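You operate a simulated robot arm through the tools that you are given. There is no shell and no other tool.

Carry out the task below with a simulated two-armed robot. There is one attempt and no reset: what you move stays moved.

## Task
Tip the silver tin and the small tray into the bowl and shake it level.
Fine: tin, tray and bowl go back. Set down upright: tin.

The check looks at the end state, three seconds after you hand in, the way a careful person would. Anything else that was tipped, shoved, dropped, spilled or broken makes it a failure.

## Robot
Two 7-joint arms with fingered hands on one trunk that stands fixed in place. Base frame: the origin is at the foot of the trunk, x ahead of it, y to its left, z up; the work surface is at about z = 0.8. Lengths are in m, angles in degrees, forces in N, time in s.
The left shoulder is at [0.07, 0.172, 1.352], the right one opposite. Each reaches about 1.156 m from its shoulder. Payload 5 kg a hand.
Tool frame (each hand has its own): the origin (TCP) lies between the finger pads and is the grasp point; the fingertips stand 0.043 m ahead of it; z points along the fingers, y is the line along which they close. The gripper opens to 0.144 m; its body begins 0.05 m behind the TCP. The gripper is a hand of 5 fingers: y runs from the thumb to the fingers, the wrist lies at [-0.021, -0.124, -0.221] in the tool frame.
Orientation is told as [roll, pitch, yaw] about the base's x, y, z axes, in that order, counted from this pose: with the fingers straight down and the wrist toward the robot, the tool's x, y and z point along [0, 1, 0], [1, 0, 0] and [0, 0, -1] of the base frame.

## Interface
- The arms move only by the tool step_arm. It takes "left_motion", "right_motion" or both (then of equal length, played together; a hand with none holds still); each is a list of rows, each a list of 6 numbers: the shift along the tool's x, y, z in m, then the turn, a rotation vector about the tool's x, y, z in degrees. In form: [[x, y, z, rx, ry, rz], ...]. A call has 1 to 20 rows; each row is the pose to reach, as a shift and turn from the pose commanded when the call began, along the tool's axes at that moment. Rows are played at 5 a second. More than 0.05 m and 8.6 degrees between two rows, and nothing of the call is played. Where a pose cannot be reached the arm comes as near as it can. A force on the tool above 60 N (or 10 N above the force at the start of the call, whichever is more), or a blocked arm, ends the call early, and 0.2 s more pass. In this call time passes only in rows, and 0.2 s behind the last. The reply holds the time, the measured pose of the TCP, the force on the tool along the base axes, the opening and the grip force, in the units named above and with some noise, with the torque about the TCP (base axes, N m) and any sound that the robot's microphone picked up.
- Cameras (640 x 400 px; columns grow to the right, rows downward): "scene" is now at [0.1253, -0.0064, 1.569]; the picture's right is [-0.01, -1.00, -0.00], its down [-0.69, 0.01, -0.72] and it looks along [0.72, -0.01, -0.69] (base axes); focal length 343 px, centre (320, 200). "left" rides on the left gripper at [-0.086, -0.108, -0.168] in its tool frame; the picture's right is [-0.80, -0.28, 0.53], its down [0.54, -0.73, 0.42] and it looks along [0.27, 0.63, 0.73] (tool axes); focal length 275 px, centre (320, 200). "right" rides on the right gripper at [0.086, -0.108, -0.168] in its tool frame; the picture's right is [-0.80, 0.28, -0.53], its down [-0.54, -0.73, 0.42] and it looks along [-0.27, 0.63, 0.73] (tool axes); focal length 275 px, centre (320, 200). There is no depth. A picture from a camera that has moved, and an enlarged one, comes with that camera's place and axes in the base frame and with its lens. The place of the scene camera against the robot may be out by one fixed shift of up to 0.012 m in any direction.
- capture(camera): a new picture of that camera. It takes no simulated time.
- raise_lower(by): slides the trunk up (or, below 0, down) by that many m; the arms and the scene camera ride with it, the base frame stays. It gives what a move gives, with no picture.
- curl_fingers(index, middle, ring, little, thumb_bend, thumb_turn, hand): sets how far each is bent, from 0 (flat) to 100 (curled in); at 30 the hand is open as for a grip, at 70 the pads meet at the TCP. One left out holds its place. A second passes; each finger stops where it meets its share of the squeeze, and holds until it gets a number again. It is the only way to open and close the hand. It gives what a move gives, with no picture; readings hold the bend of each and the force on index, middle, ring, little, thumb and palm. thumb_turn goes from beside the hand (0) to across from the fingers (100), as for a grip.
- pan_tilt(pan, tilt): turns the head with the scene camera to pan (to the left, within 86 degrees either way) and tilt (down, from -29 to 69), counted from straight ahead of the robot. It gives what a move gives.
- zoom(camera, box): a new picture of the part [left, top, right, bottom] of that camera's present view, enlarged. It takes no simulated time.
- close_job(): hands the job in; it is judged then, once.

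Nothing tells you positions but the pictures and the camera data. Unless the task says otherwise, let go and move clear before handing in.

The tools are called after "Call:" as a command line: name --argument value ..., lists and objects as JSON in quotes. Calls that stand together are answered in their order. step_arm: Moves the arms, as the interface text tells. Its arguments: {"type":"object","properties":{"left_motion":{"type":"array","items":{"type":"array","items":{"type":"number"}}},"right_motion":{"type":"array","items":{"type":"array","items":{"type":"number"}}}},"required":[]} The other tools are called the same way: raise_lower (by) moves the trunk up or down; curl_fingers (index, middle, ring, little, thumb_bend, thumb_turn, hand) moves the fingers one by one; pan_tilt (pan, tilt) turns the head that bears the scene camera; capture (camera) takes a picture; zoom (camera, box) takes an enlarged picture of a part of a camera's view; close_job () hands the job in.

At the start:

```text
clock: 0.0
left_ee_pos: [0.7495, 0.1473, 1.197]
left_orientation: [0.1, -0.1, -0.1]
left_wrist_force: [0.1, 0.3, 0.3]
left_ft_torque: [0.01, 0.0, 0.03]
left_finger_gap: 0.1436
left_finger_force: 0.2
left_shape: jaw
left_bend: [30.0, 30.0, 30.0, 30.0, 30.0, 98.0]
left_finger forces: [0.0, 0.0, 0.0, 0.1, 0.1, 0.0]
right_ee_pos: [0.7391, -0.3836, 1.1993]
right_orientation: [0.0, 0.0, 0.1]
right_wrist_force: [-0.6, 0.4, -0.2]
right_ft_torque: [0.03, 0.0, -0.03]
right_finger_gap: 0.1435
right_finger_force: 0.1
right_shape: jaw
right_bend: [30.0, 30.0, 30.0, 30.0, 30.0, 98.0]
right_finger forces: [0.0, 0.0, 0.1, 0.0, 0.0, 0.0]
trunk travel left (down, up): [-0.45, 0.49]
head pan, tilt (commanded): [-0.6, 43.7]
```

scene: 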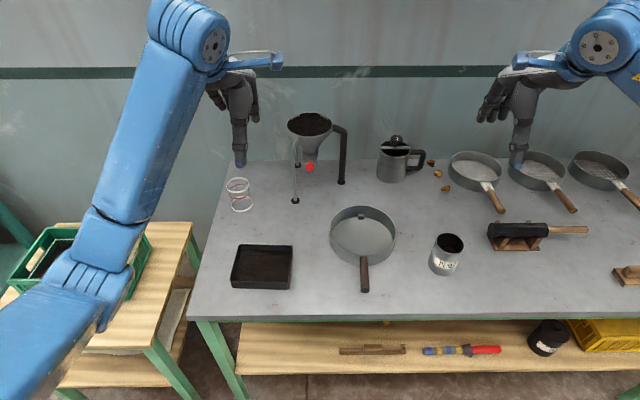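
right: 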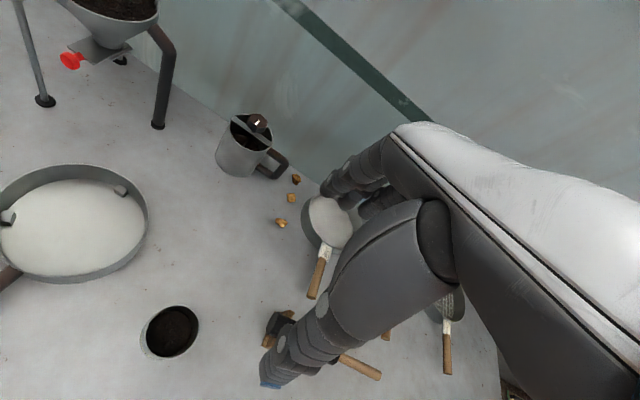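
left: 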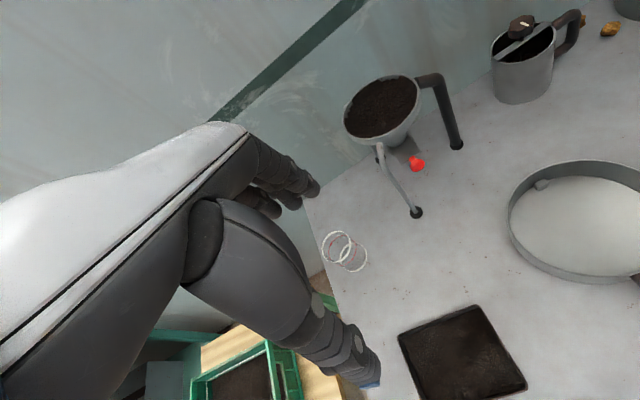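

I see a potting bench with a shallow round vessel in the middle, a dark tray at left, a silver tin, a hopper, a pitcher and sieves. I'll take closer pictures before deciding what is what.

Call:
zoom --camera "scene" --box '[210, 180, 410, 305]'

Call:
zoom --camera "scene" --box '[360, 180, 500, 300]'

Call:
zoom --camera "scene" --box '[260, 90, 460, 215]'

Call:
zoom --camera "scene" --box '[440, 130, 640, 290]'

Call:
zoom --camera "scene" --box '[220, 300, 640, 400]'

Call:
zoom --camera "scene" --box '[0, 200, 220, 400]'

```text
3.20 times, centred on (310, 242) of scene
camera zoom: at [0.1253, -0.0064, 1.569], right [-0.01, -1.0, 0.0], down [-0.69, 0.01, -0.72], along [0.72, -0.01, -0.69], focal length 1098 px, centre (352, 64)
```

zoom: 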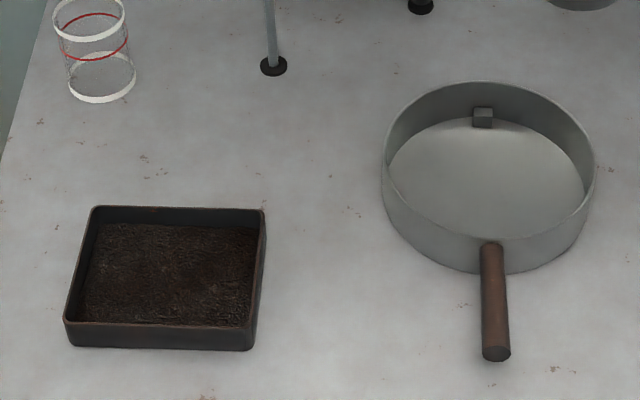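

```text
3.33 times, centred on (430, 240) of scene
camera zoom: at [0.1253, -0.0064, 1.569], right [-0.01, -1.0, 0.0], down [-0.69, 0.01, -0.72], along [0.72, -0.01, -0.69], focal length 1143 px, centre (-47, 67)
```

zoom: 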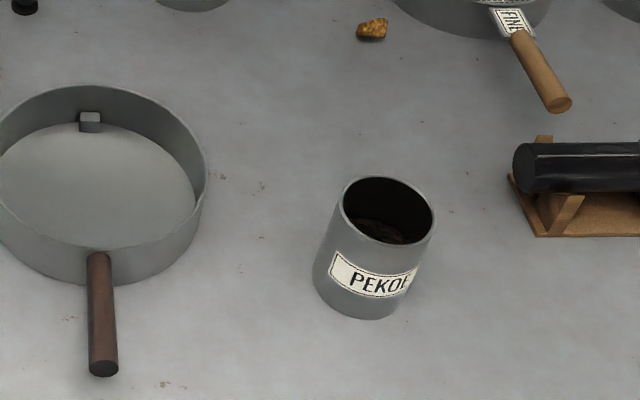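

```text
3.20 times, centred on (360, 152) of scene
camera zoom: at [0.1253, -0.0064, 1.569], right [-0.01, -1.0, 0.0], down [-0.69, 0.01, -0.72], along [0.72, -0.01, -0.69], focal length 1098 px, centre (192, 352)
```

zoom: 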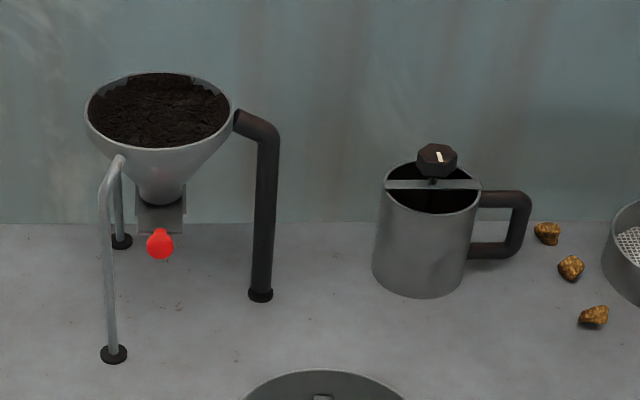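

```text
2.50 times, centred on (540, 210) of scene
camera zoom: at [0.1253, -0.0064, 1.569], right [-0.01, -1.0, 0.0], down [-0.69, 0.01, -0.72], along [0.72, -0.01, -0.69], focal length 858 px, centre (-230, 175)
```

zoom: 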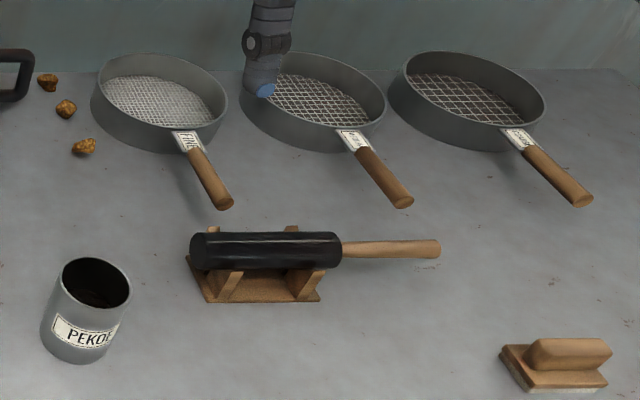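

```text
1.52 times, centred on (430, 350) of scene
camera zoom: at [0.1253, -0.0064, 1.569], right [-0.01, -1.0, 0.0], down [-0.69, 0.01, -0.72], along [0.72, -0.01, -0.69], focal length 523 px, centre (152, -29)
```

zoom: 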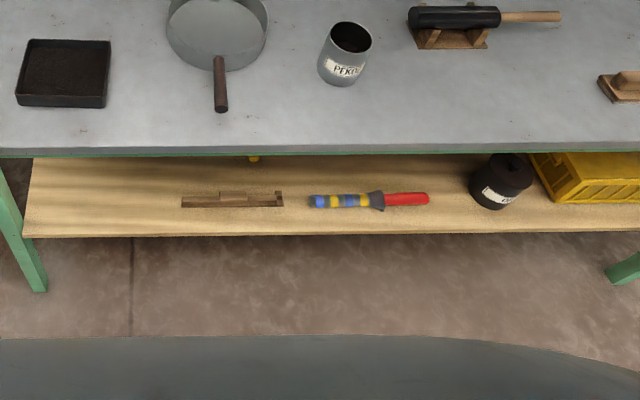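

```text
2.00 times, centred on (110, 300) of scene
camera zoom: at [0.1253, -0.0064, 1.569], right [-0.01, -1.0, 0.0], down [-0.69, 0.01, -0.72], along [0.72, -0.01, -0.69], focal length 686 px, centre (740, 0)
```

zoom: 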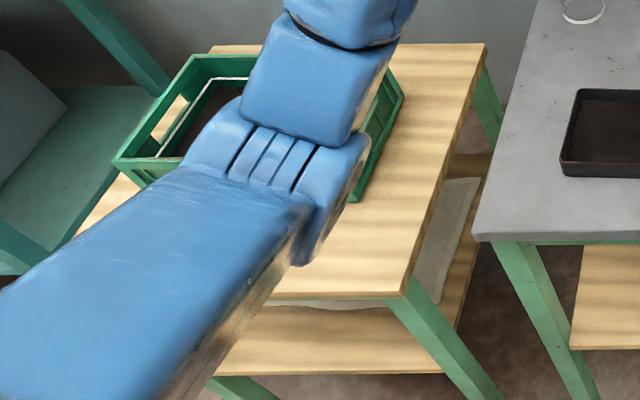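

The round grey vessel with a dark handle near (0.77, -0.13) looks like the bowl. I take the PEKOE can near (0.67, -0.33) as the silver tin and the black one near (0.66, 0.14) as the small tray. I'll look around both sides for other candidates before moving anything.

Call:
pan_tilt --pan -50 --tilt 45

Call:
capture --camera "scene"

Call:
pan_tilt --pan 55 --tilt 45

Call:
capture --camera "scene"

Call:
pan_tilt --pan 0 --tilt 50

Call:
capture --camera "scene"

```text
clock: 1.2
left_ee_pos: [0.7495, 0.1474, 1.1974]
left_orientation: [-0.1, 0.1, 0.0]
left_wrist_force: [-0.1, 0.3, -0.4]
left_ft_torque: [0.0, -0.02, 0.04]
left_finger_gap: 0.1435
left_finger_force: 0.0
left_shape: jaw
left_bend: [30.0, 30.0, 30.0, 30.0, 30.0, 98.0]
left_finger forces: [0.0, 0.0, 0.1, 0.0, 0.0, 0.0]
right_ee_pos: [0.7405, -0.3819, 1.1993]
right_orientation: [0.0, 0.0, 0.0]
right_wrist_force: [-0.1, 0.7, -0.3]
right_ft_torque: [-0.01, 0.03, 0.01]
right_finger_gap: 0.144
right_finger_force: 0.1
right_shape: jaw
right_bend: [30.0, 30.0, 30.0, 30.0, 30.0, 98.0]
right_finger forces: [0.0, 0.0, 0.1, 0.1, 0.0, 0.0]
trunk travel left (down, up): [-0.45, 0.49]
head pan, tilt (commanded): [-50.0, 45.0]
```

```text
taken
camera scene: at [0.0953, -0.0678, 1.5671], right [-0.77, -0.64, 0.0], down [-0.46, 0.54, -0.71], along [0.45, -0.54, -0.71], focal length 343 px, centre (320, 200)
```

scene: 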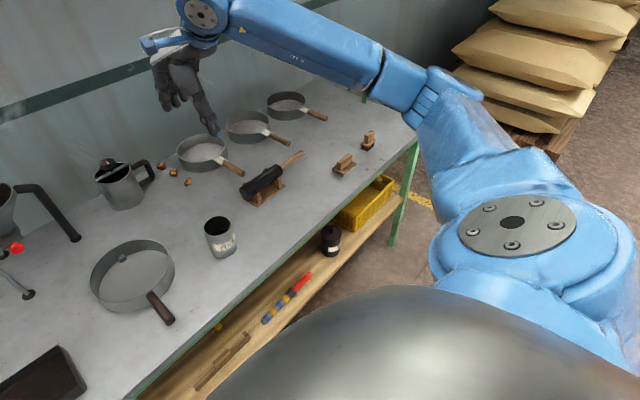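

```text
clock: 3.0
left_ee_pos: [0.7495, 0.1464, 1.1961]
left_orientation: [0.0, 0.0, 0.0]
left_wrist_force: [0.3, -0.2, 0.1]
left_ft_torque: [0.03, 0.04, -0.01]
left_finger_gap: 0.1436
left_finger_force: 0.2
left_shape: jaw
left_bend: [30.0, 30.0, 30.0, 30.0, 30.0, 98.0]
left_finger forces: [0.1, 0.0, 0.0, 0.0, 0.0, 0.0]
right_ee_pos: [0.7387, -0.3838, 1.1982]
right_orientation: [0.0, 0.0, -0.1]
right_wrist_force: [-0.3, 0.3, 0.4]
right_ft_torque: [-0.01, -0.02, -0.01]
right_finger_gap: 0.1435
right_finger_force: 0.1
right_shape: jaw
right_bend: [30.0, 30.0, 30.0, 30.0, 30.0, 98.0]
right_finger forces: [0.0, 0.0, 0.0, 0.0, 0.1, 0.1]
trunk travel left (down, up): [-0.45, 0.49]
head pan, tilt (commanded): [55.0, 45.0]
```

```text
taken
camera scene: at [0.0896, 0.0611, 1.5671], right [0.82, -0.57, 0.0], down [-0.41, -0.58, -0.71], along [0.41, 0.58, -0.71], focal length 343 px, centre (320, 200)
```

scene: 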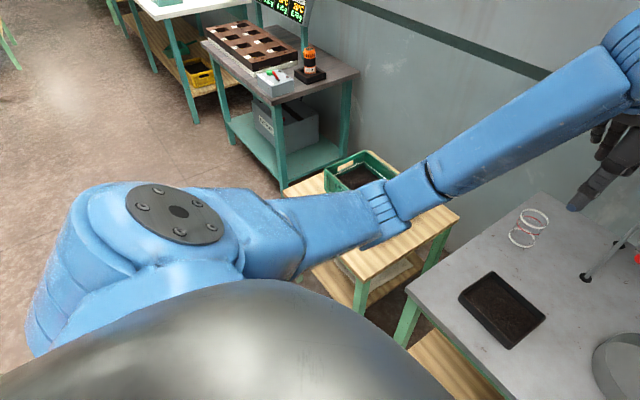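

```text
clock: 4.2
left_ee_pos: [0.751, 0.1471, 1.1954]
left_orientation: [0.0, 0.0, 0.0]
left_wrist_force: [-0.3, -0.3, 1.3]
left_ft_torque: [0.03, -0.01, 0.01]
left_finger_gap: 0.1435
left_finger_force: 0.0
left_shape: jaw
left_bend: [30.0, 30.0, 30.0, 30.0, 30.0, 98.0]
left_finger forces: [0.0, 0.1, 0.1, 0.0, 0.1, 0.1]
right_ee_pos: [0.7385, -0.3835, 1.1986]
right_orientation: [0.0, -0.1, -0.1]
right_wrist_force: [0.0, 0.4, 0.5]
right_ft_torque: [-0.03, 0.02, 0.01]
right_finger_gap: 0.1437
right_finger_force: 0.0
right_shape: jaw
right_bend: [30.0, 30.0, 30.0, 30.0, 30.0, 98.0]
right_finger forces: [0.0, 0.0, 0.0, 0.0, 0.0, 0.1]
trunk travel left (down, up): [-0.45, 0.49]
head pan, tilt (commanded): [0.0, 50.0]
```

```text
taken
camera scene: at [0.12, -0.0054, 1.5602], right [0.0, -1.0, 0.0], down [-0.77, 0.0, -0.64], along [0.64, 0.0, -0.77], focal length 343 px, centre (320, 200)
```

scene: 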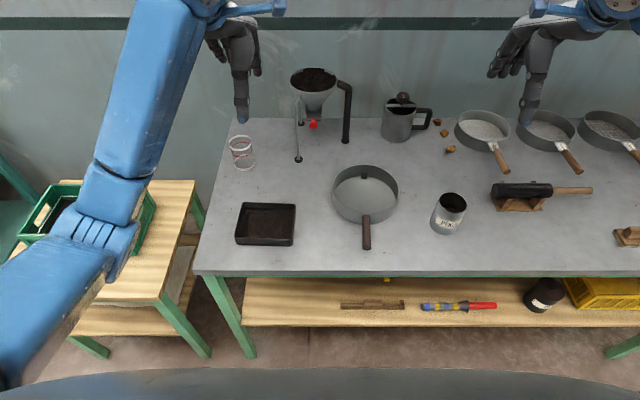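

The bench has one solid-bottomed bowl with a handle; the other pans are sieves, so the tin, tray and bowl are as I thought. The wrist pictures put the tin at about (0.682, -0.334), the tray at about (0.673, 0.142) and the bowl centre at about (0.779, -0.131). I'll move the left arm aside and rehearse the pouring turn with the empty right hand high above the bench.

Call:
step_arm --left_motion '[[0.045, 0, 0, 0, 0, 0], [0.09, 0, 0, 0, 0, 0], [0.135, 0, 0, 0, 0, 0], [0.18, 0, 0, 0, 0, 0], [0.22, 0, 0, 0, 0, 0]]' --right_motion '[[0, 0, 0, 0, 0, 6], [0, 0, 0, 0, 0, 12], [0, 0, 0, 0, 0, 18], [0, 0, 0, 0, 0, 24], [0, 0, 0, 0, 0, 30]]'

Call:
step_arm --right_motion '[[0, -0.02, -0.02, 0, 8, 0], [0, -0.04, -0.04, 0, 16, 0], [0, -0.06, -0.06, 0, 24, 0], [0, -0.08, -0.08, 0, 32, 0], [0, -0.08, -0.1, 0, 40, 0], [0, -0.08, -0.1, 0, 48, 0]]'

Call:
capture --camera "right"

Call:
capture --camera "scene"

```text
clock: 5.4
left_ee_pos: [0.7499, 0.3695, 1.1978]
left_orientation: [-0.1, 0.1, -0.1]
left_wrist_force: [0.3, -0.5, -0.9]
left_ft_torque: [-0.05, -0.01, 0.01]
left_finger_gap: 0.1435
left_finger_force: 0.0
left_shape: jaw
left_bend: [30.0, 30.0, 30.0, 30.0, 30.0, 98.0]
left_finger forces: [0.0, 0.0, 0.1, 0.0, 0.0, 0.1]
right_ee_pos: [0.7389, -0.3819, 1.2006]
right_orientation: [-0.2, 0.1, -30.0]
right_wrist_force: [-0.2, 0.1, -0.5]
right_ft_torque: [-0.03, 0.01, 0.01]
right_finger_gap: 0.1435
right_finger_force: 0.1
right_shape: jaw
right_bend: [30.0, 30.0, 30.0, 30.0, 30.0, 98.0]
right_finger forces: [0.0, 0.1, 0.0, 0.1, 0.0, 0.0]
trunk travel left (down, up): [-0.45, 0.49]
head pan, tilt (commanded): [0.0, 50.0]
```

```text
clock: 6.8
left_ee_pos: [0.7482, 0.3686, 1.1985]
left_orientation: [-0.1, 0.0, 0.1]
left_wrist_force: [-0.2, 0.0, 0.4]
left_ft_torque: [0.02, -0.04, 0.01]
left_finger_gap: 0.1438
left_finger_force: 0.0
left_shape: jaw
left_bend: [30.0, 30.0, 30.0, 30.0, 30.0, 98.0]
left_finger forces: [0.1, 0.0, 0.0, 0.0, 0.1, 0.0]
right_ee_pos: [0.6686, -0.342, 1.2996]
right_orientation: [48.3, 0.1, -30.0]
right_wrist_force: [-0.8, 1.3, -0.1]
right_ft_torque: [-0.01, -0.04, 0.01]
right_finger_gap: 0.1439
right_finger_force: 0.0
right_shape: jaw
right_bend: [30.0, 30.0, 30.0, 30.0, 30.0, 98.0]
right_finger forces: [0.1, 0.0, 0.1, 0.0, 0.0, 0.0]
trunk travel left (down, up): [-0.45, 0.49]
head pan, tilt (commanded): [0.0, 50.0]
```

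```text
taken
camera right: at [0.5417, -0.3471, 1.4754], right [-0.22, -0.95, -0.24], down [-0.65, 0.32, -0.69], along [0.73, 0.01, -0.69], focal length 275 px, centre (320, 200)
```

right: 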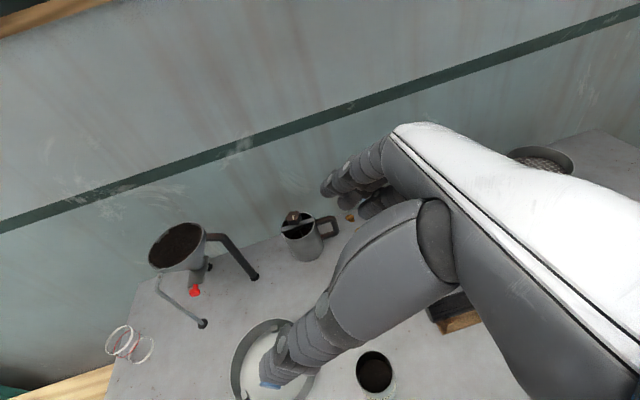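

```text
taken
camera scene: at [0.1189, -0.0064, 1.5603], right [0.0, -1.0, 0.0], down [-0.77, 0.0, -0.64], along [0.64, 0.0, -0.77], focal length 343 px, centre (320, 200)
```

scene: 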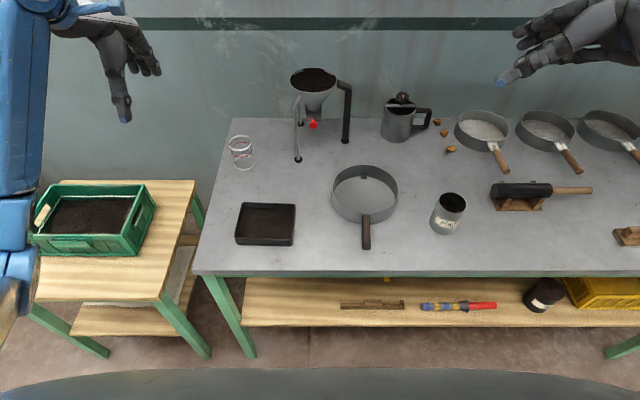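

The hand reaches the tilted approach pose easily. Next I rehearse the full tip (about 118 degrees) in free air above the bowl.

Call:
step_arm --right_motion '[[0.012, 0, 0.026, 0, -8, 0], [0.024, 0, 0.052, 0, -16, 0], [0.036, 0, 0.078, 0, -24, 0], [0.048, 0, 0.104, 0, -32, 0], [0.06, 0, 0.13, 0, -40, 0], [0.072, 0, 0.155, 0, -48, 0], [0.072, 0, 0.155, 0, -56, 0], [0.072, 0, 0.155, 0, -64, 0], [0.072, 0, 0.155, 0, -72, 0], [0.072, 0, 0.155, 0, -80, 0], [0.072, 0, 0.155, 0, -88, 0], [0.072, 0, 0.155, 0, -96, 0], [0.072, 0, 0.155, 0, -104, 0], [0.072, 0, 0.155, 0, -112, 0], [0.072, 0, 0.155, 0, -120, 0]]'

Call:
capture --camera "scene"

Call:
capture --camera "right"

```text
clock: 10.0
left_ee_pos: [0.749, 0.3702, 1.1975]
left_orientation: [-0.1, 0.1, 0.0]
left_wrist_force: [-0.1, -0.1, -0.7]
left_ft_torque: [-0.03, 0.02, 0.0]
left_finger_gap: 0.1435
left_finger_force: 0.0
left_shape: jaw
left_bend: [30.0, 30.0, 30.0, 30.0, 30.0, 98.0]
left_finger forces: [0.0, 0.0, 0.1, 0.0, 0.1, 0.1]
right_ee_pos: [0.7517, -0.2, 1.2491]
right_orientation: [-72.1, 0.0, -30.0]
right_wrist_force: [0.0, 0.2, 0.7]
right_ft_torque: [-0.02, 0.03, -0.05]
right_finger_gap: 0.1437
right_finger_force: 0.1
right_shape: jaw
right_bend: [30.0, 30.0, 30.0, 30.0, 30.0, 98.0]
right_finger forces: [0.1, 0.0, 0.0, 0.0, 0.0, 0.0]
trunk travel left (down, up): [-0.45, 0.49]
head pan, tilt (commanded): [0.0, 50.0]
```

```text
taken
camera scene: at [0.1206, -0.0032, 1.5602], right [0.0, -1.0, 0.0], down [-0.77, 0.0, -0.64], along [0.64, 0.0, -0.77], focal length 343 px, centre (320, 200)
```

scene: 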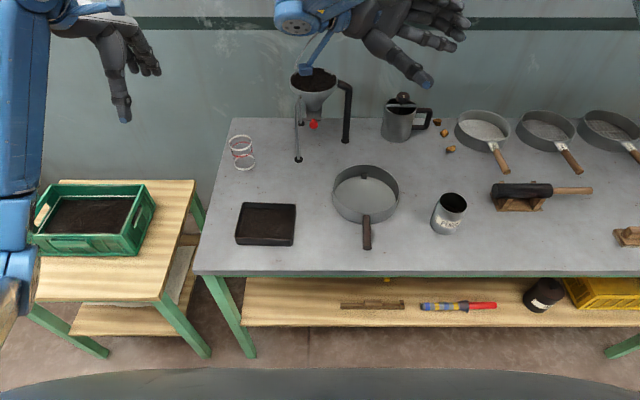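

```text
taken
camera right: at [0.751, 0.0146, 1.2183], right [0.38, 0.09, 0.92], down [-0.91, -0.13, 0.39], along [0.15, -0.99, 0.03], focal length 275 px, centre (320, 200)
```

right: 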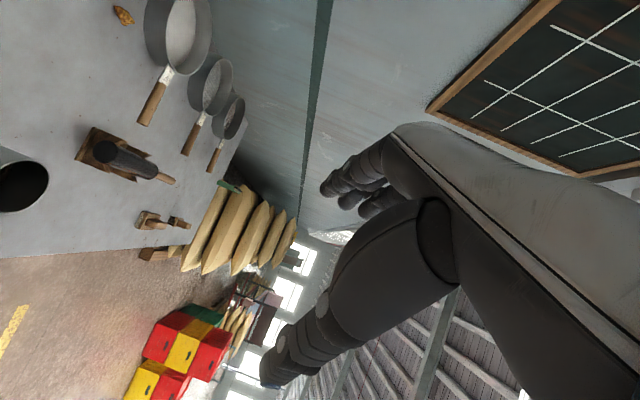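

The full tip is reachable without trouble. Now I swing back to the approach pose to the right of and above the tin, and look at it with the right wrist camera.

Call:
step_arm --right_motion '[[0.001, 0, 0.018, 0, 8, 0], [0.002, 0.001, 0.036, 0, 16, 0], [0.003, 0.001, 0.054, 0, 24, 0], [0.004, 0.002, 0.072, 0, 32, 0], [0.005, 0.002, 0.09, 0, 40, 0], [0.006, 0.003, 0.108, 0, 48, 0], [0.007, 0.003, 0.126, 0, 56, 0], [0.008, 0.003, 0.144, 0, 64, 0], [0.009, 0.004, 0.162, 0, 72, 0], [0.01, 0.004, 0.18, 0, 80, 0], [0.011, 0.005, 0.2, 0, 88, 0], [0.012, 0.005, 0.22, 0, 96, 0], [0.013, 0.006, 0.24, 0, 104, 0], [0.014, 0.006, 0.258, 0, 112, 0], [0.0152, 0.0063, 0.273, 0, 120, 0]]'

Call:
capture --camera "right"

Call:
capture --camera "scene"

```text
clock: 13.2
left_ee_pos: [0.7475, 0.3678, 1.199]
left_orientation: [0.0, 0.0, 0.1]
left_wrist_force: [-0.7, 0.3, 0.4]
left_ft_torque: [-0.02, -0.02, 0.0]
left_finger_gap: 0.1435
left_finger_force: 0.0
left_shape: jaw
left_bend: [30.0, 30.0, 30.0, 30.0, 30.0, 98.0]
left_finger forces: [0.0, 0.0, 0.0, 0.0, 0.1, 0.0]
right_ee_pos: [0.6274, -0.423, 1.1504]
right_orientation: [48.1, -0.1, -30.0]
right_wrist_force: [-1.3, 0.3, 0.0]
right_ft_torque: [-0.02, 0.04, -0.03]
right_finger_gap: 0.1436
right_finger_force: 0.0
right_shape: jaw
right_bend: [30.0, 30.0, 30.0, 30.0, 30.0, 98.0]
right_finger forces: [0.1, 0.1, 0.1, 0.0, 0.1, 0.0]
trunk travel left (down, up): [-0.45, 0.49]
head pan, tilt (commanded): [0.0, 50.0]
```

```text
taken
camera right: at [0.5, -0.4281, 1.3265], right [-0.22, -0.95, -0.24], down [-0.65, 0.32, -0.69], along [0.73, 0.01, -0.69], focal length 275 px, centre (320, 200)
```

right: 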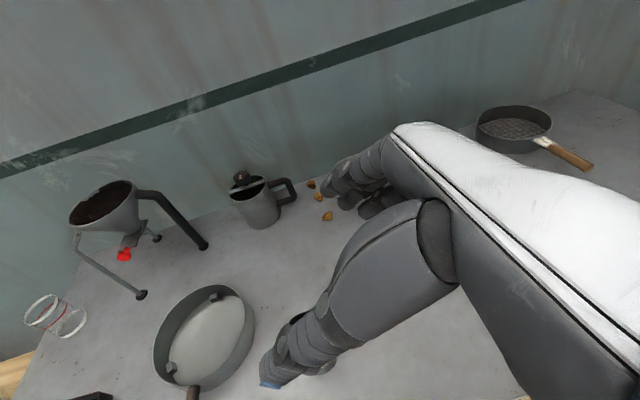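

```text
taken
camera scene: at [0.1188, -0.0062, 1.5604], right [0.0, -1.0, 0.0], down [-0.77, 0.0, -0.64], along [0.64, 0.0, -0.77], focal length 343 px, centre (320, 200)
```

scene: 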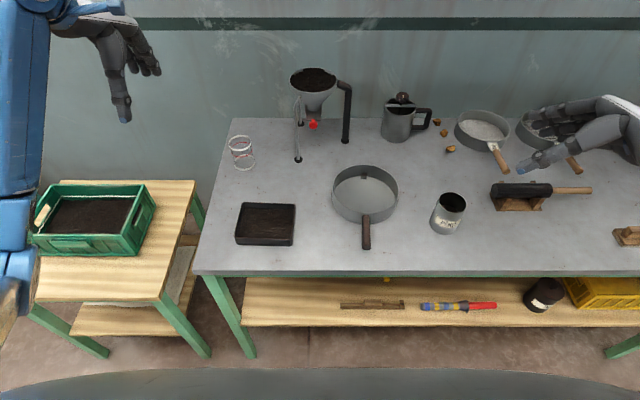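

Call:
zoom --camera "scene" --box '[400, 170, 500, 250]'

Call:
zoom --camera "right" --box '[120, 260, 360, 400]'

Call:
zoom --camera "scene" --box '[310, 150, 420, 260]'

```text
5.00 times, centred on (450, 210) of scene
camera zoom: at [0.1188, -0.0062, 1.5604], right [0.0, -1.0, 0.0], down [-0.77, 0.0, -0.64], along [0.64, 0.0, -0.77], focal length 1715 px, centre (-330, 150)
```

zoom: 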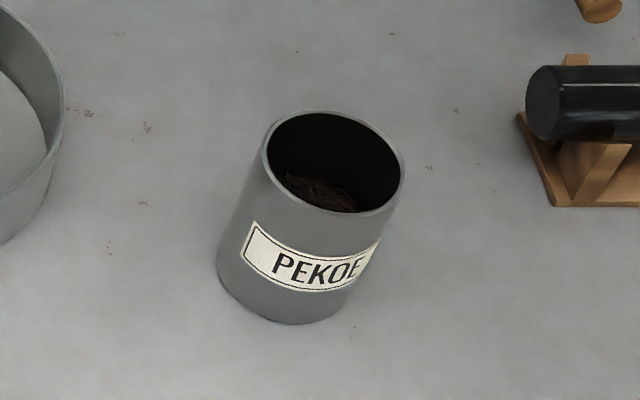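

```text
2.67 times, centred on (240, 330) of right
camera zoom: at [0.5, -0.4281, 1.3265], right [-0.22, -0.95, -0.24], down [-0.65, 0.32, -0.69], along [0.73, 0.01, -0.69], focal length 734 px, centre (533, -147)
```

zoom: 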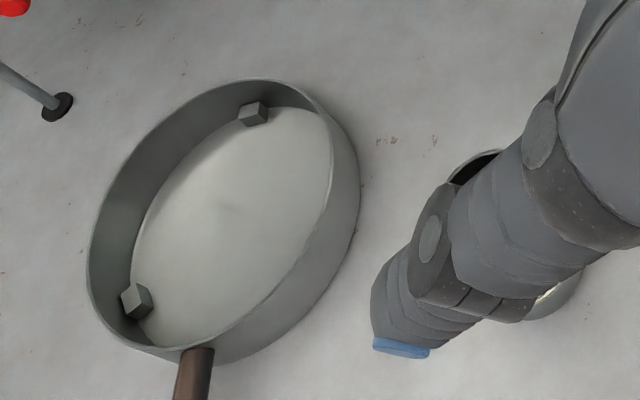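

```text
3.64 times, centred on (365, 205) of scene
camera zoom: at [0.1188, -0.0062, 1.5604], right [0.0, -1.0, 0.0], down [-0.77, 0.0, -0.64], along [0.64, 0.0, -0.77], focal length 1247 px, centre (156, 182)
```

zoom: 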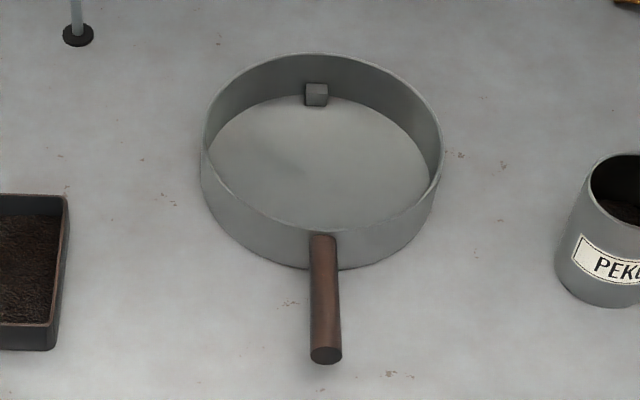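

The tin measures about 0.070 m across and 0.093 m high at (0.682, -0.333), with leaf about half way up. I'll lower to the pre-grasp point, 0.14 m behind it along the fingers, then check.

Call:
step_arm --right_motion '[[-0.027, 0, 0.024, 0, 0, 0], [-0.054, 0.001, 0.047, 0, 0, 0], [-0.081, 0.001, 0.071, 0, 0, 0], [-0.108, 0.002, 0.095, 0, 0, 0], [-0.135, 0.002, 0.119, 0, 0, 0]]'

Call:
capture --camera "right"

Call:
zoom --camera "scene" --box '[380, 120, 640, 280]'

```text
clock: 14.6
left_ee_pos: [0.7512, 0.3687, 1.1965]
left_orientation: [-0.1, 0.1, -0.1]
left_wrist_force: [-0.1, -0.7, -0.8]
left_ft_torque: [-0.05, 0.04, 0.02]
left_finger_gap: 0.1439
left_finger_force: 0.0
left_shape: jaw
left_bend: [30.0, 30.0, 30.0, 30.0, 30.0, 98.0]
left_finger forces: [0.1, 0.0, 0.1, 0.0, 0.1, 0.1]
right_ee_pos: [0.6134, -0.4359, 0.9766]
right_orientation: [43.6, 1.8, -27.8]
right_wrist_force: [1.1, 0.0, 3.6]
right_ft_torque: [-0.21, 0.19, 0.15]
right_finger_gap: 0.1439
right_finger_force: 0.1
right_shape: jaw
right_bend: [30.0, 30.0, 30.0, 30.0, 30.0, 98.0]
right_finger forces: [0.0, 0.0, 0.0, 0.1, 0.0, 0.0]
right hand out of reach, approached as far as the arm can: row 4, 5
trunk travel left (down, up): [-0.45, 0.49]
head pan, tilt (commanded): [0.0, 50.0]
stopped in row 5 (right hand): the arm was blocked; the commanded pose is now the measured one
```

```text
taken
camera right: at [0.4966, -0.435, 1.1609], right [-0.19, -0.97, -0.17], down [-0.71, 0.26, -0.66], along [0.68, -0.01, -0.73], focal length 275 px, centre (320, 200)
```

right: 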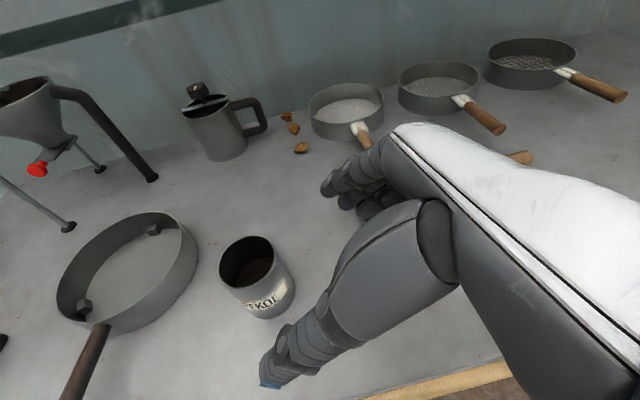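

```text
2.46 times, centred on (510, 200) of scene
camera zoom: at [0.1225, -0.0028, 1.5597], right [0.0, -1.0, 0.0], down [-0.77, 0.0, -0.64], along [0.64, 0.0, -0.77], focal length 844 px, centre (-148, 200)
```

zoom: 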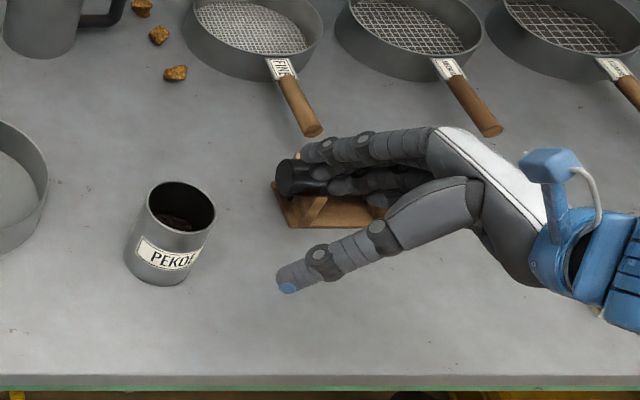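

Call:
zoom --camera "scene" --box '[475, 165, 575, 245]'

Call:
zoom --camera "right" --box '[300, 120, 560, 280]'

```text
5.00 times, centred on (525, 205) of scene
camera zoom: at [0.1225, -0.0028, 1.5597], right [0.0, -1.0, 0.0], down [-0.77, 0.0, -0.64], along [0.64, 0.0, -0.77], focal length 1715 px, centre (-705, 175)
```

zoom: 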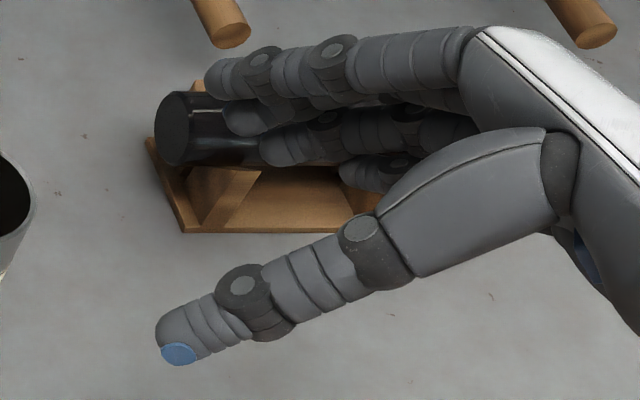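

```text
2.46 times, centred on (430, 200) of right
camera zoom: at [0.4966, -0.435, 1.1609], right [-0.19, -0.97, -0.17], down [-0.71, 0.26, -0.66], along [0.68, -0.01, -0.73], focal length 678 px, centre (49, 200)
```

zoom: 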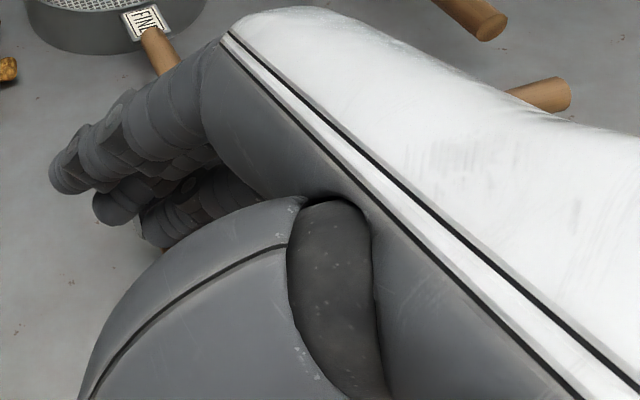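

The arm ran into its reach limit there, while the same pose was fine about 0.1 m higher relative to the shoulder. I'll back off upward, look at the elbow, and then lower the trunk so that this grasp sits in the easy range.

Call:
step_arm --right_motion '[[0.03, 0, -0.03, 0, 0, 0], [0.065, 0, -0.062, 0, 0, 0], [0.1, 0, -0.095, 0, 0, 0], [0.135, 0, -0.125, 0, 0, 0]]' --left_motion '[[0, 0, -0.04, 0, 0, 0], [0, 0, -0.08, 0, 0, 0], [0, 0, -0.12, 0, 0, 0], [0, 0, -0.15, 0, 0, 0]]'

Call:
pan_tilt --pan -50 --tilt 45

Call:
capture --camera "scene"

```text
clock: 15.6
left_ee_pos: [0.7491, 0.3687, 1.3487]
left_orientation: [-0.1, -0.1, 0.0]
left_wrist_force: [0.0, 0.1, 0.3]
left_ft_torque: [0.01, -0.04, -0.01]
left_finger_gap: 0.1439
left_finger_force: 0.0
left_shape: jaw
left_bend: [30.0, 30.0, 30.0, 30.0, 30.0, 98.0]
left_finger forces: [0.0, 0.0, 0.0, 0.0, 0.0, 0.0]
right_ee_pos: [0.6192, -0.4302, 1.1604]
right_orientation: [43.7, 1.9, -27.7]
right_wrist_force: [-0.9, 0.1, 0.6]
right_ft_torque: [-0.08, 0.0, -0.01]
right_finger_gap: 0.1439
right_finger_force: 0.1
right_shape: jaw
right_bend: [30.0, 30.0, 30.0, 30.0, 30.0, 97.0]
right_finger forces: [0.1, 0.0, 0.0, 0.0, 0.0, 0.1]
trunk travel left (down, up): [-0.45, 0.49]
head pan, tilt (commanded): [0.0, 50.0]
```

```text
clock: 16.8
left_ee_pos: [0.7493, 0.3667, 1.3477]
left_orientation: [0.0, 0.0, 0.0]
left_wrist_force: [-0.8, -1.1, -0.7]
left_ft_torque: [-0.01, 0.02, 0.0]
left_finger_gap: 0.1435
left_finger_force: 0.0
left_shape: jaw
left_bend: [30.0, 30.0, 30.0, 30.0, 30.0, 98.0]
left_finger forces: [0.0, 0.0, 0.1, 0.0, 0.0, 0.0]
right_ee_pos: [0.6208, -0.4306, 1.1597]
right_orientation: [43.7, 1.8, -27.6]
right_wrist_force: [-0.1, 0.3, 0.4]
right_ft_torque: [0.0, -0.01, 0.01]
right_finger_gap: 0.144
right_finger_force: 0.0
right_shape: jaw
right_bend: [30.0, 30.0, 30.0, 30.0, 30.0, 97.0]
right_finger forces: [0.0, 0.0, 0.0, 0.0, 0.1, 0.0]
trunk travel left (down, up): [-0.45, 0.49]
head pan, tilt (commanded): [-50.0, 45.0]
```

```text
taken
camera scene: at [0.095, -0.0676, 1.5672], right [-0.77, -0.64, 0.0], down [-0.46, 0.54, -0.71], along [0.46, -0.54, -0.71], focal length 343 px, centre (320, 200)
```

scene: 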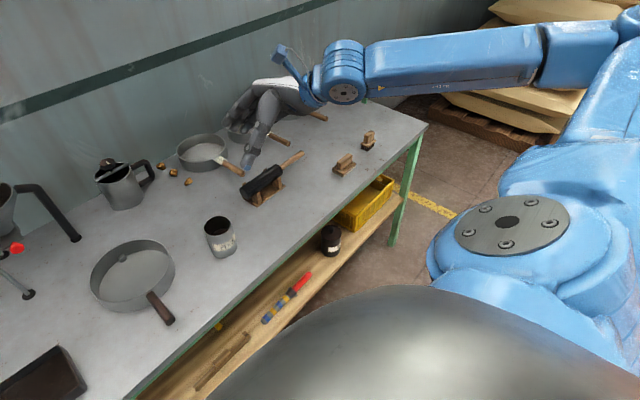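

The elbow is well out to the right and high, so lowering the trunk keeps it clear of the bench. I'll straighten the hand orientation, raise it a little, and then bring the trunk down by 0.25 m.

Call:
step_arm --right_motion '[[0.022, 0, -0.02, -1.5, 2.1, 0.26], [0.045, 0, -0.04, -3.0, 4.3, 0.52]]'

Call:
raise_lower --by -0.25

Call:
pan_tilt --pan -15 --tilt 40

Call:
capture --camera "scene"

Call:
capture --camera "right"

```text
clock: 17.4
left_ee_pos: [0.749, 0.3674, 1.3482]
left_orientation: [0.0, 0.0, 0.0]
left_wrist_force: [0.2, 1.0, 0.3]
left_ft_torque: [-0.05, -0.01, 0.05]
left_finger_gap: 0.1438
left_finger_force: 0.1
left_shape: jaw
left_bend: [30.0, 30.0, 30.0, 30.0, 30.0, 98.0]
left_finger forces: [0.0, 0.1, 0.0, 0.0, 0.1, 0.0]
right_ee_pos: [0.625, -0.4266, 1.2202]
right_orientation: [48.1, 0.1, -30.1]
right_wrist_force: [0.7, 0.4, 0.3]
right_ft_torque: [0.02, 0.01, -0.06]
right_finger_gap: 0.1442
right_finger_force: 0.1
right_shape: jaw
right_bend: [30.0, 30.0, 30.0, 30.0, 30.0, 97.0]
right_finger forces: [0.0, 0.1, 0.1, 0.0, 0.0, 0.0]
trunk travel left (down, up): [-0.45, 0.49]
head pan, tilt (commanded): [-50.0, 45.0]
```

```text
clock: 20.0
left_ee_pos: [0.7494, 0.3684, 1.0989]
left_orientation: [0.0, 0.0, 0.0]
left_wrist_force: [0.7, -0.5, -0.6]
left_ft_torque: [0.01, 0.0, 0.02]
left_finger_gap: 0.1437
left_finger_force: 0.0
left_shape: jaw
left_bend: [30.0, 30.0, 30.0, 30.0, 30.0, 98.0]
left_finger forces: [0.1, 0.0, 0.0, 0.0, 0.0, 0.0]
right_ee_pos: [0.6255, -0.4288, 0.9714]
right_orientation: [48.0, 0.1, -30.2]
right_wrist_force: [0.2, 0.5, -0.1]
right_ft_torque: [0.02, 0.01, 0.03]
right_finger_gap: 0.144
right_finger_force: 0.1
right_shape: jaw
right_bend: [30.0, 30.0, 30.0, 30.0, 30.0, 97.0]
right_finger forces: [0.1, 0.0, 0.0, 0.0, 0.0, 0.1]
trunk travel left (down, up): [-0.2, 0.74]
head pan, tilt (commanded): [-50.0, 45.0]
```

```text
clock: 21.0
left_ee_pos: [0.7504, 0.3683, 1.0978]
left_orientation: [0.0, 0.0, 0.0]
left_wrist_force: [-0.1, -1.0, 0.5]
left_ft_torque: [-0.02, 0.02, -0.01]
left_finger_gap: 0.1434
left_finger_force: 0.0
left_shape: jaw
left_bend: [30.0, 30.0, 30.0, 30.0, 30.0, 98.0]
left_finger forces: [0.0, 0.1, 0.0, 0.0, 0.1, 0.0]
right_ee_pos: [0.6251, -0.4286, 0.9708]
right_orientation: [48.0, 0.1, -30.3]
right_wrist_force: [0.4, 0.2, -0.5]
right_ft_torque: [0.02, 0.04, -0.03]
right_finger_gap: 0.1441
right_finger_force: 0.0
right_shape: jaw
right_bend: [30.0, 30.0, 30.0, 30.0, 30.0, 97.0]
right_finger forces: [0.0, 0.0, 0.0, 0.0, 0.0, 0.1]
trunk travel left (down, up): [-0.2, 0.74]
head pan, tilt (commanded): [-15.0, 40.0]
```

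```text
taken
camera scene: at [0.1249, -0.0275, 1.3244], right [-0.26, -0.97, 0.0], down [-0.62, 0.17, -0.77], along [0.74, -0.2, -0.64], focal length 343 px, centre (320, 200)
```

scene: 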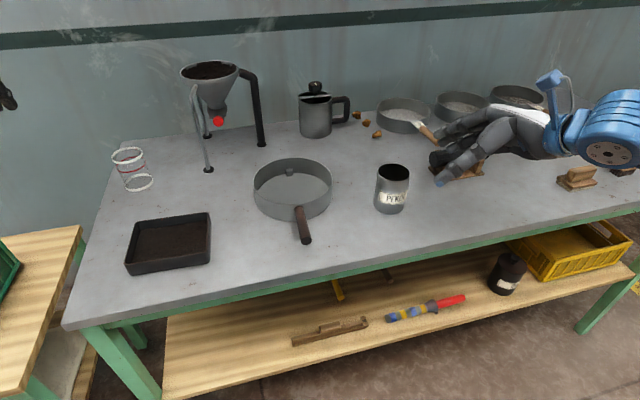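

```text
taken
camera right: at [0.4983, -0.4316, 1.1466], right [-0.22, -0.95, -0.23], down [-0.65, 0.32, -0.68], along [0.72, 0.0, -0.69], focal length 275 px, centre (320, 200)
```

right: 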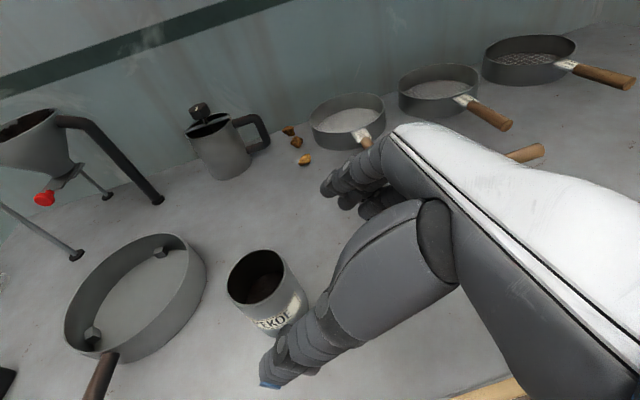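

Everything is still in place and the hand now sits at the pre-grasp point with the tin between thumb and fingers ahead. I slide in along the fingers to straddle the tin.

Call:
step_arm --right_motion '[[0, 0.0005, 0.025, 0, 0, 0], [0, 0.001, 0.05, 0, 0, 0], [0.001, 0.0015, 0.075, 0, 0, 0], [0.001, 0.002, 0.1, 0, 0, 0], [0.001, 0.0025, 0.122, 0, 0, 0], [0.001, 0.0025, 0.142, 0, 0, 0]]'

Call:
capture --camera "right"

Call:
zoom --camera "scene" --box '[320, 100, 580, 260]'

```text
clock: 22.4
left_ee_pos: [0.7503, 0.3678, 1.0984]
left_orientation: [0.0, 0.0, 0.0]
left_wrist_force: [0.6, -0.5, 0.2]
left_ft_torque: [0.02, 0.04, 0.02]
left_finger_gap: 0.1437
left_finger_force: 0.1
left_shape: jaw
left_bend: [30.0, 30.0, 30.0, 30.0, 30.0, 98.0]
left_finger forces: [0.0, 0.1, 0.0, 0.0, 0.0, 0.1]
right_ee_pos: [0.6797, -0.3388, 0.8778]
right_orientation: [48.1, 0.1, -30.3]
right_wrist_force: [-0.1, -0.5, -0.9]
right_ft_torque: [-0.01, 0.0, -0.01]
right_finger_gap: 0.1438
right_finger_force: 0.1
right_shape: jaw
right_bend: [30.0, 30.0, 30.0, 30.0, 30.0, 97.0]
right_finger forces: [0.1, 0.1, 0.1, 0.0, 0.1, 0.0]
trunk travel left (down, up): [-0.2, 0.74]
head pan, tilt (commanded): [-15.0, 40.0]
```

```text
taken
camera right: at [0.5532, -0.3422, 1.0534], right [-0.22, -0.95, -0.23], down [-0.65, 0.32, -0.68], along [0.72, 0.0, -0.69], focal length 275 px, centre (320, 200)
```

right: 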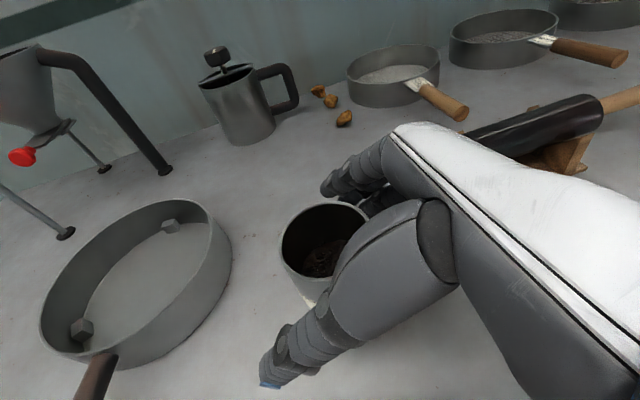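

```text
2.46 times, centred on (450, 180) of scene
camera zoom: at [0.1255, -0.0275, 1.3244], right [-0.26, -0.97, 0.0], down [-0.62, 0.17, -0.77], along [0.74, -0.2, -0.64], focal length 844 px, centre (0, 249)
```

zoom: 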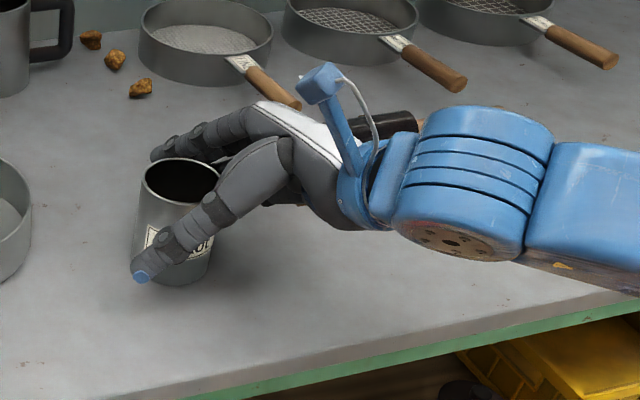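

The tin stands between thumb and fingers with clear space each side. I close the thumb and the lower three fingers part way, leaving the index open so it can't curl over the mouth.

Call:
curl_fingers --hand "right" --middle 44 --ring 44 --little 44 --thumb_bend 44

Call:
capture --camera "right"

Call:
zoom --camera "scene" --box '[340, 120, 500, 230]'

```text
clock: 23.4
left_ee_pos: [0.7492, 0.3671, 1.0968]
left_orientation: [0.0, 0.0, 0.1]
left_wrist_force: [0.3, 0.2, -0.4]
left_ft_torque: [-0.02, 0.03, -0.04]
left_finger_gap: 0.1438
left_finger_force: 0.1
left_shape: jaw
left_bend: [30.0, 30.0, 30.0, 30.0, 30.0, 98.0]
left_finger forces: [0.1, 0.0, 0.0, 0.0, 0.0, 0.0]
right_ee_pos: [0.6787, -0.3392, 0.8779]
right_orientation: [48.0, 0.1, -30.1]
right_wrist_force: [0.0, -0.1, 0.6]
right_ft_torque: [-0.02, 0.04, -0.01]
right_finger_gap: 0.1256
right_finger_force: 0.1
right_shape: fingers
right_bend: [30.0, 44.0, 44.0, 44.0, 44.0, 97.0]
right_finger forces: [0.0, 0.0, 0.0, 0.0, 0.1, 0.0]
trunk travel left (down, up): [-0.2, 0.74]
head pan, tilt (commanded): [-15.0, 40.0]
```

```text
taken
camera right: at [0.5525, -0.3419, 1.0536], right [-0.22, -0.95, -0.23], down [-0.65, 0.32, -0.68], along [0.72, 0.0, -0.69], focal length 275 px, centre (320, 200)
```

right: 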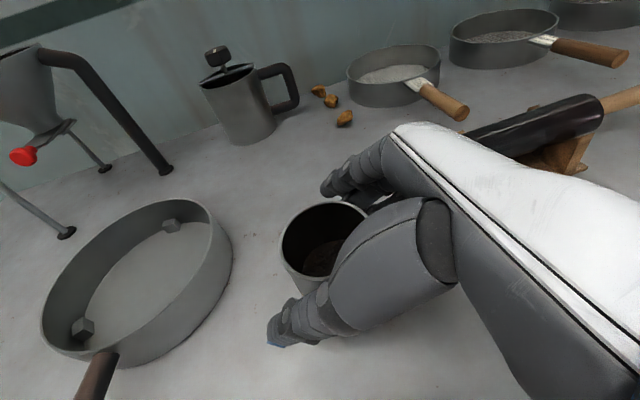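

```text
3.64 times, centred on (420, 175) of scene
camera zoom: at [0.1249, -0.0274, 1.3244], right [-0.26, -0.97, 0.0], down [-0.62, 0.17, -0.77], along [0.74, -0.2, -0.64], focal length 1247 px, centre (-44, 291)
```

zoom: 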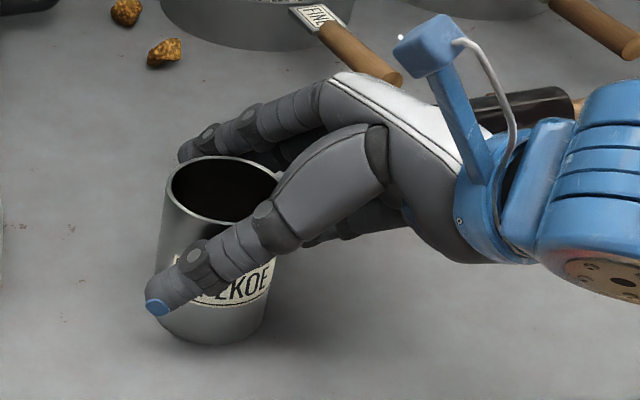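

No contact yet and the tin hasn't moved. I close further in a small step.

Call:
curl_fingers --hand "right" --middle 54 --ring 54 --little 54 --thumb_bend 54

Call:
zoom --camera "scene" --box '[340, 120, 500, 230]'

```text
clock: 24.4
left_ee_pos: [0.7498, 0.3682, 1.0982]
left_orientation: [0.0, -0.1, 0.0]
left_wrist_force: [0.3, -0.3, 0.2]
left_ft_torque: [-0.01, 0.0, -0.02]
left_finger_gap: 0.1435
left_finger_force: 0.1
left_shape: jaw
left_bend: [30.0, 30.0, 30.0, 30.0, 30.0, 98.0]
left_finger forces: [0.0, 0.0, 0.1, 0.0, 0.0, 0.1]
right_ee_pos: [0.6775, -0.3386, 0.8775]
right_orientation: [48.0, 0.1, -30.3]
right_wrist_force: [0.7, -0.4, 1.7]
right_ft_torque: [-0.08, -0.17, 0.01]
right_finger_gap: 0.1111
right_finger_force: 3.8
right_shape: fingers
right_bend: [30.0, 53.0, 52.0, 54.0, 52.0, 97.0]
right_finger forces: [0.0, 1.7, 2.5, 0.1, 3.6, 0.0]
trunk travel left (down, up): [-0.2, 0.74]
head pan, tilt (commanded): [-15.0, 40.0]
```

```text
3.64 times, centred on (420, 175) of scene
camera zoom: at [0.1249, -0.0274, 1.3244], right [-0.26, -0.97, 0.0], down [-0.62, 0.17, -0.77], along [0.74, -0.2, -0.64], focal length 1247 px, centre (-44, 291)
```

zoom: 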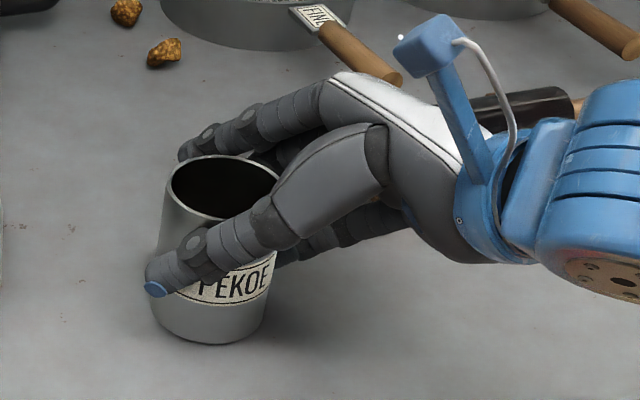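

Thumb, middle and ring touch the tin. I tighten to a firm hold.

Call:
curl_fingers --hand "right" --middle 66 --ring 66 --little 66 --thumb_bend 66

Call:
zoom --camera "scene" --box '[340, 120, 500, 230]'

Call:
capture --camera "right"

```text
clock: 25.4
left_ee_pos: [0.7504, 0.3679, 1.0979]
left_orientation: [0.0, 0.0, 0.0]
left_wrist_force: [0.2, -0.1, -0.4]
left_ft_torque: [0.01, -0.01, 0.0]
left_finger_gap: 0.1438
left_finger_force: 0.1
left_shape: jaw
left_bend: [30.0, 30.0, 30.0, 30.0, 30.0, 98.0]
left_finger forces: [0.0, 0.0, 0.0, 0.0, 0.1, 0.0]
right_ee_pos: [0.6792, -0.3391, 0.8778]
right_orientation: [47.9, 0.1, -30.1]
right_wrist_force: [-0.2, -0.8, -1.1]
right_ft_torque: [-0.02, 0.0, -0.02]
right_finger_gap: 0.102
right_finger_force: 18.2
right_shape: fingers
right_bend: [30.0, 60.0, 60.0, 66.0, 61.0, 95.0]
right_finger forces: [0.0, 9.6, 8.8, 0.0, 18.1, 0.0]
trunk travel left (down, up): [-0.2, 0.74]
head pan, tilt (commanded): [-15.0, 40.0]
```

```text
3.64 times, centred on (420, 175) of scene
camera zoom: at [0.125, -0.0274, 1.3244], right [-0.26, -0.97, 0.0], down [-0.62, 0.17, -0.77], along [0.74, -0.2, -0.64], focal length 1247 px, centre (-44, 291)
```

zoom: 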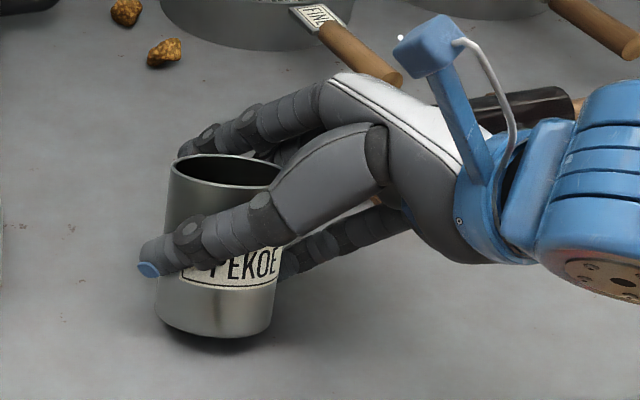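

```text
taken
camera right: at [0.5526, -0.3419, 1.0534], right [-0.22, -0.95, -0.23], down [-0.65, 0.32, -0.68], along [0.72, 0.0, -0.69], focal length 275 px, centre (320, 200)
```

right: 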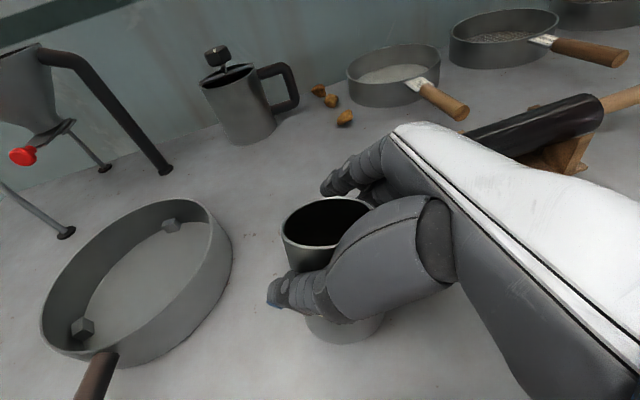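

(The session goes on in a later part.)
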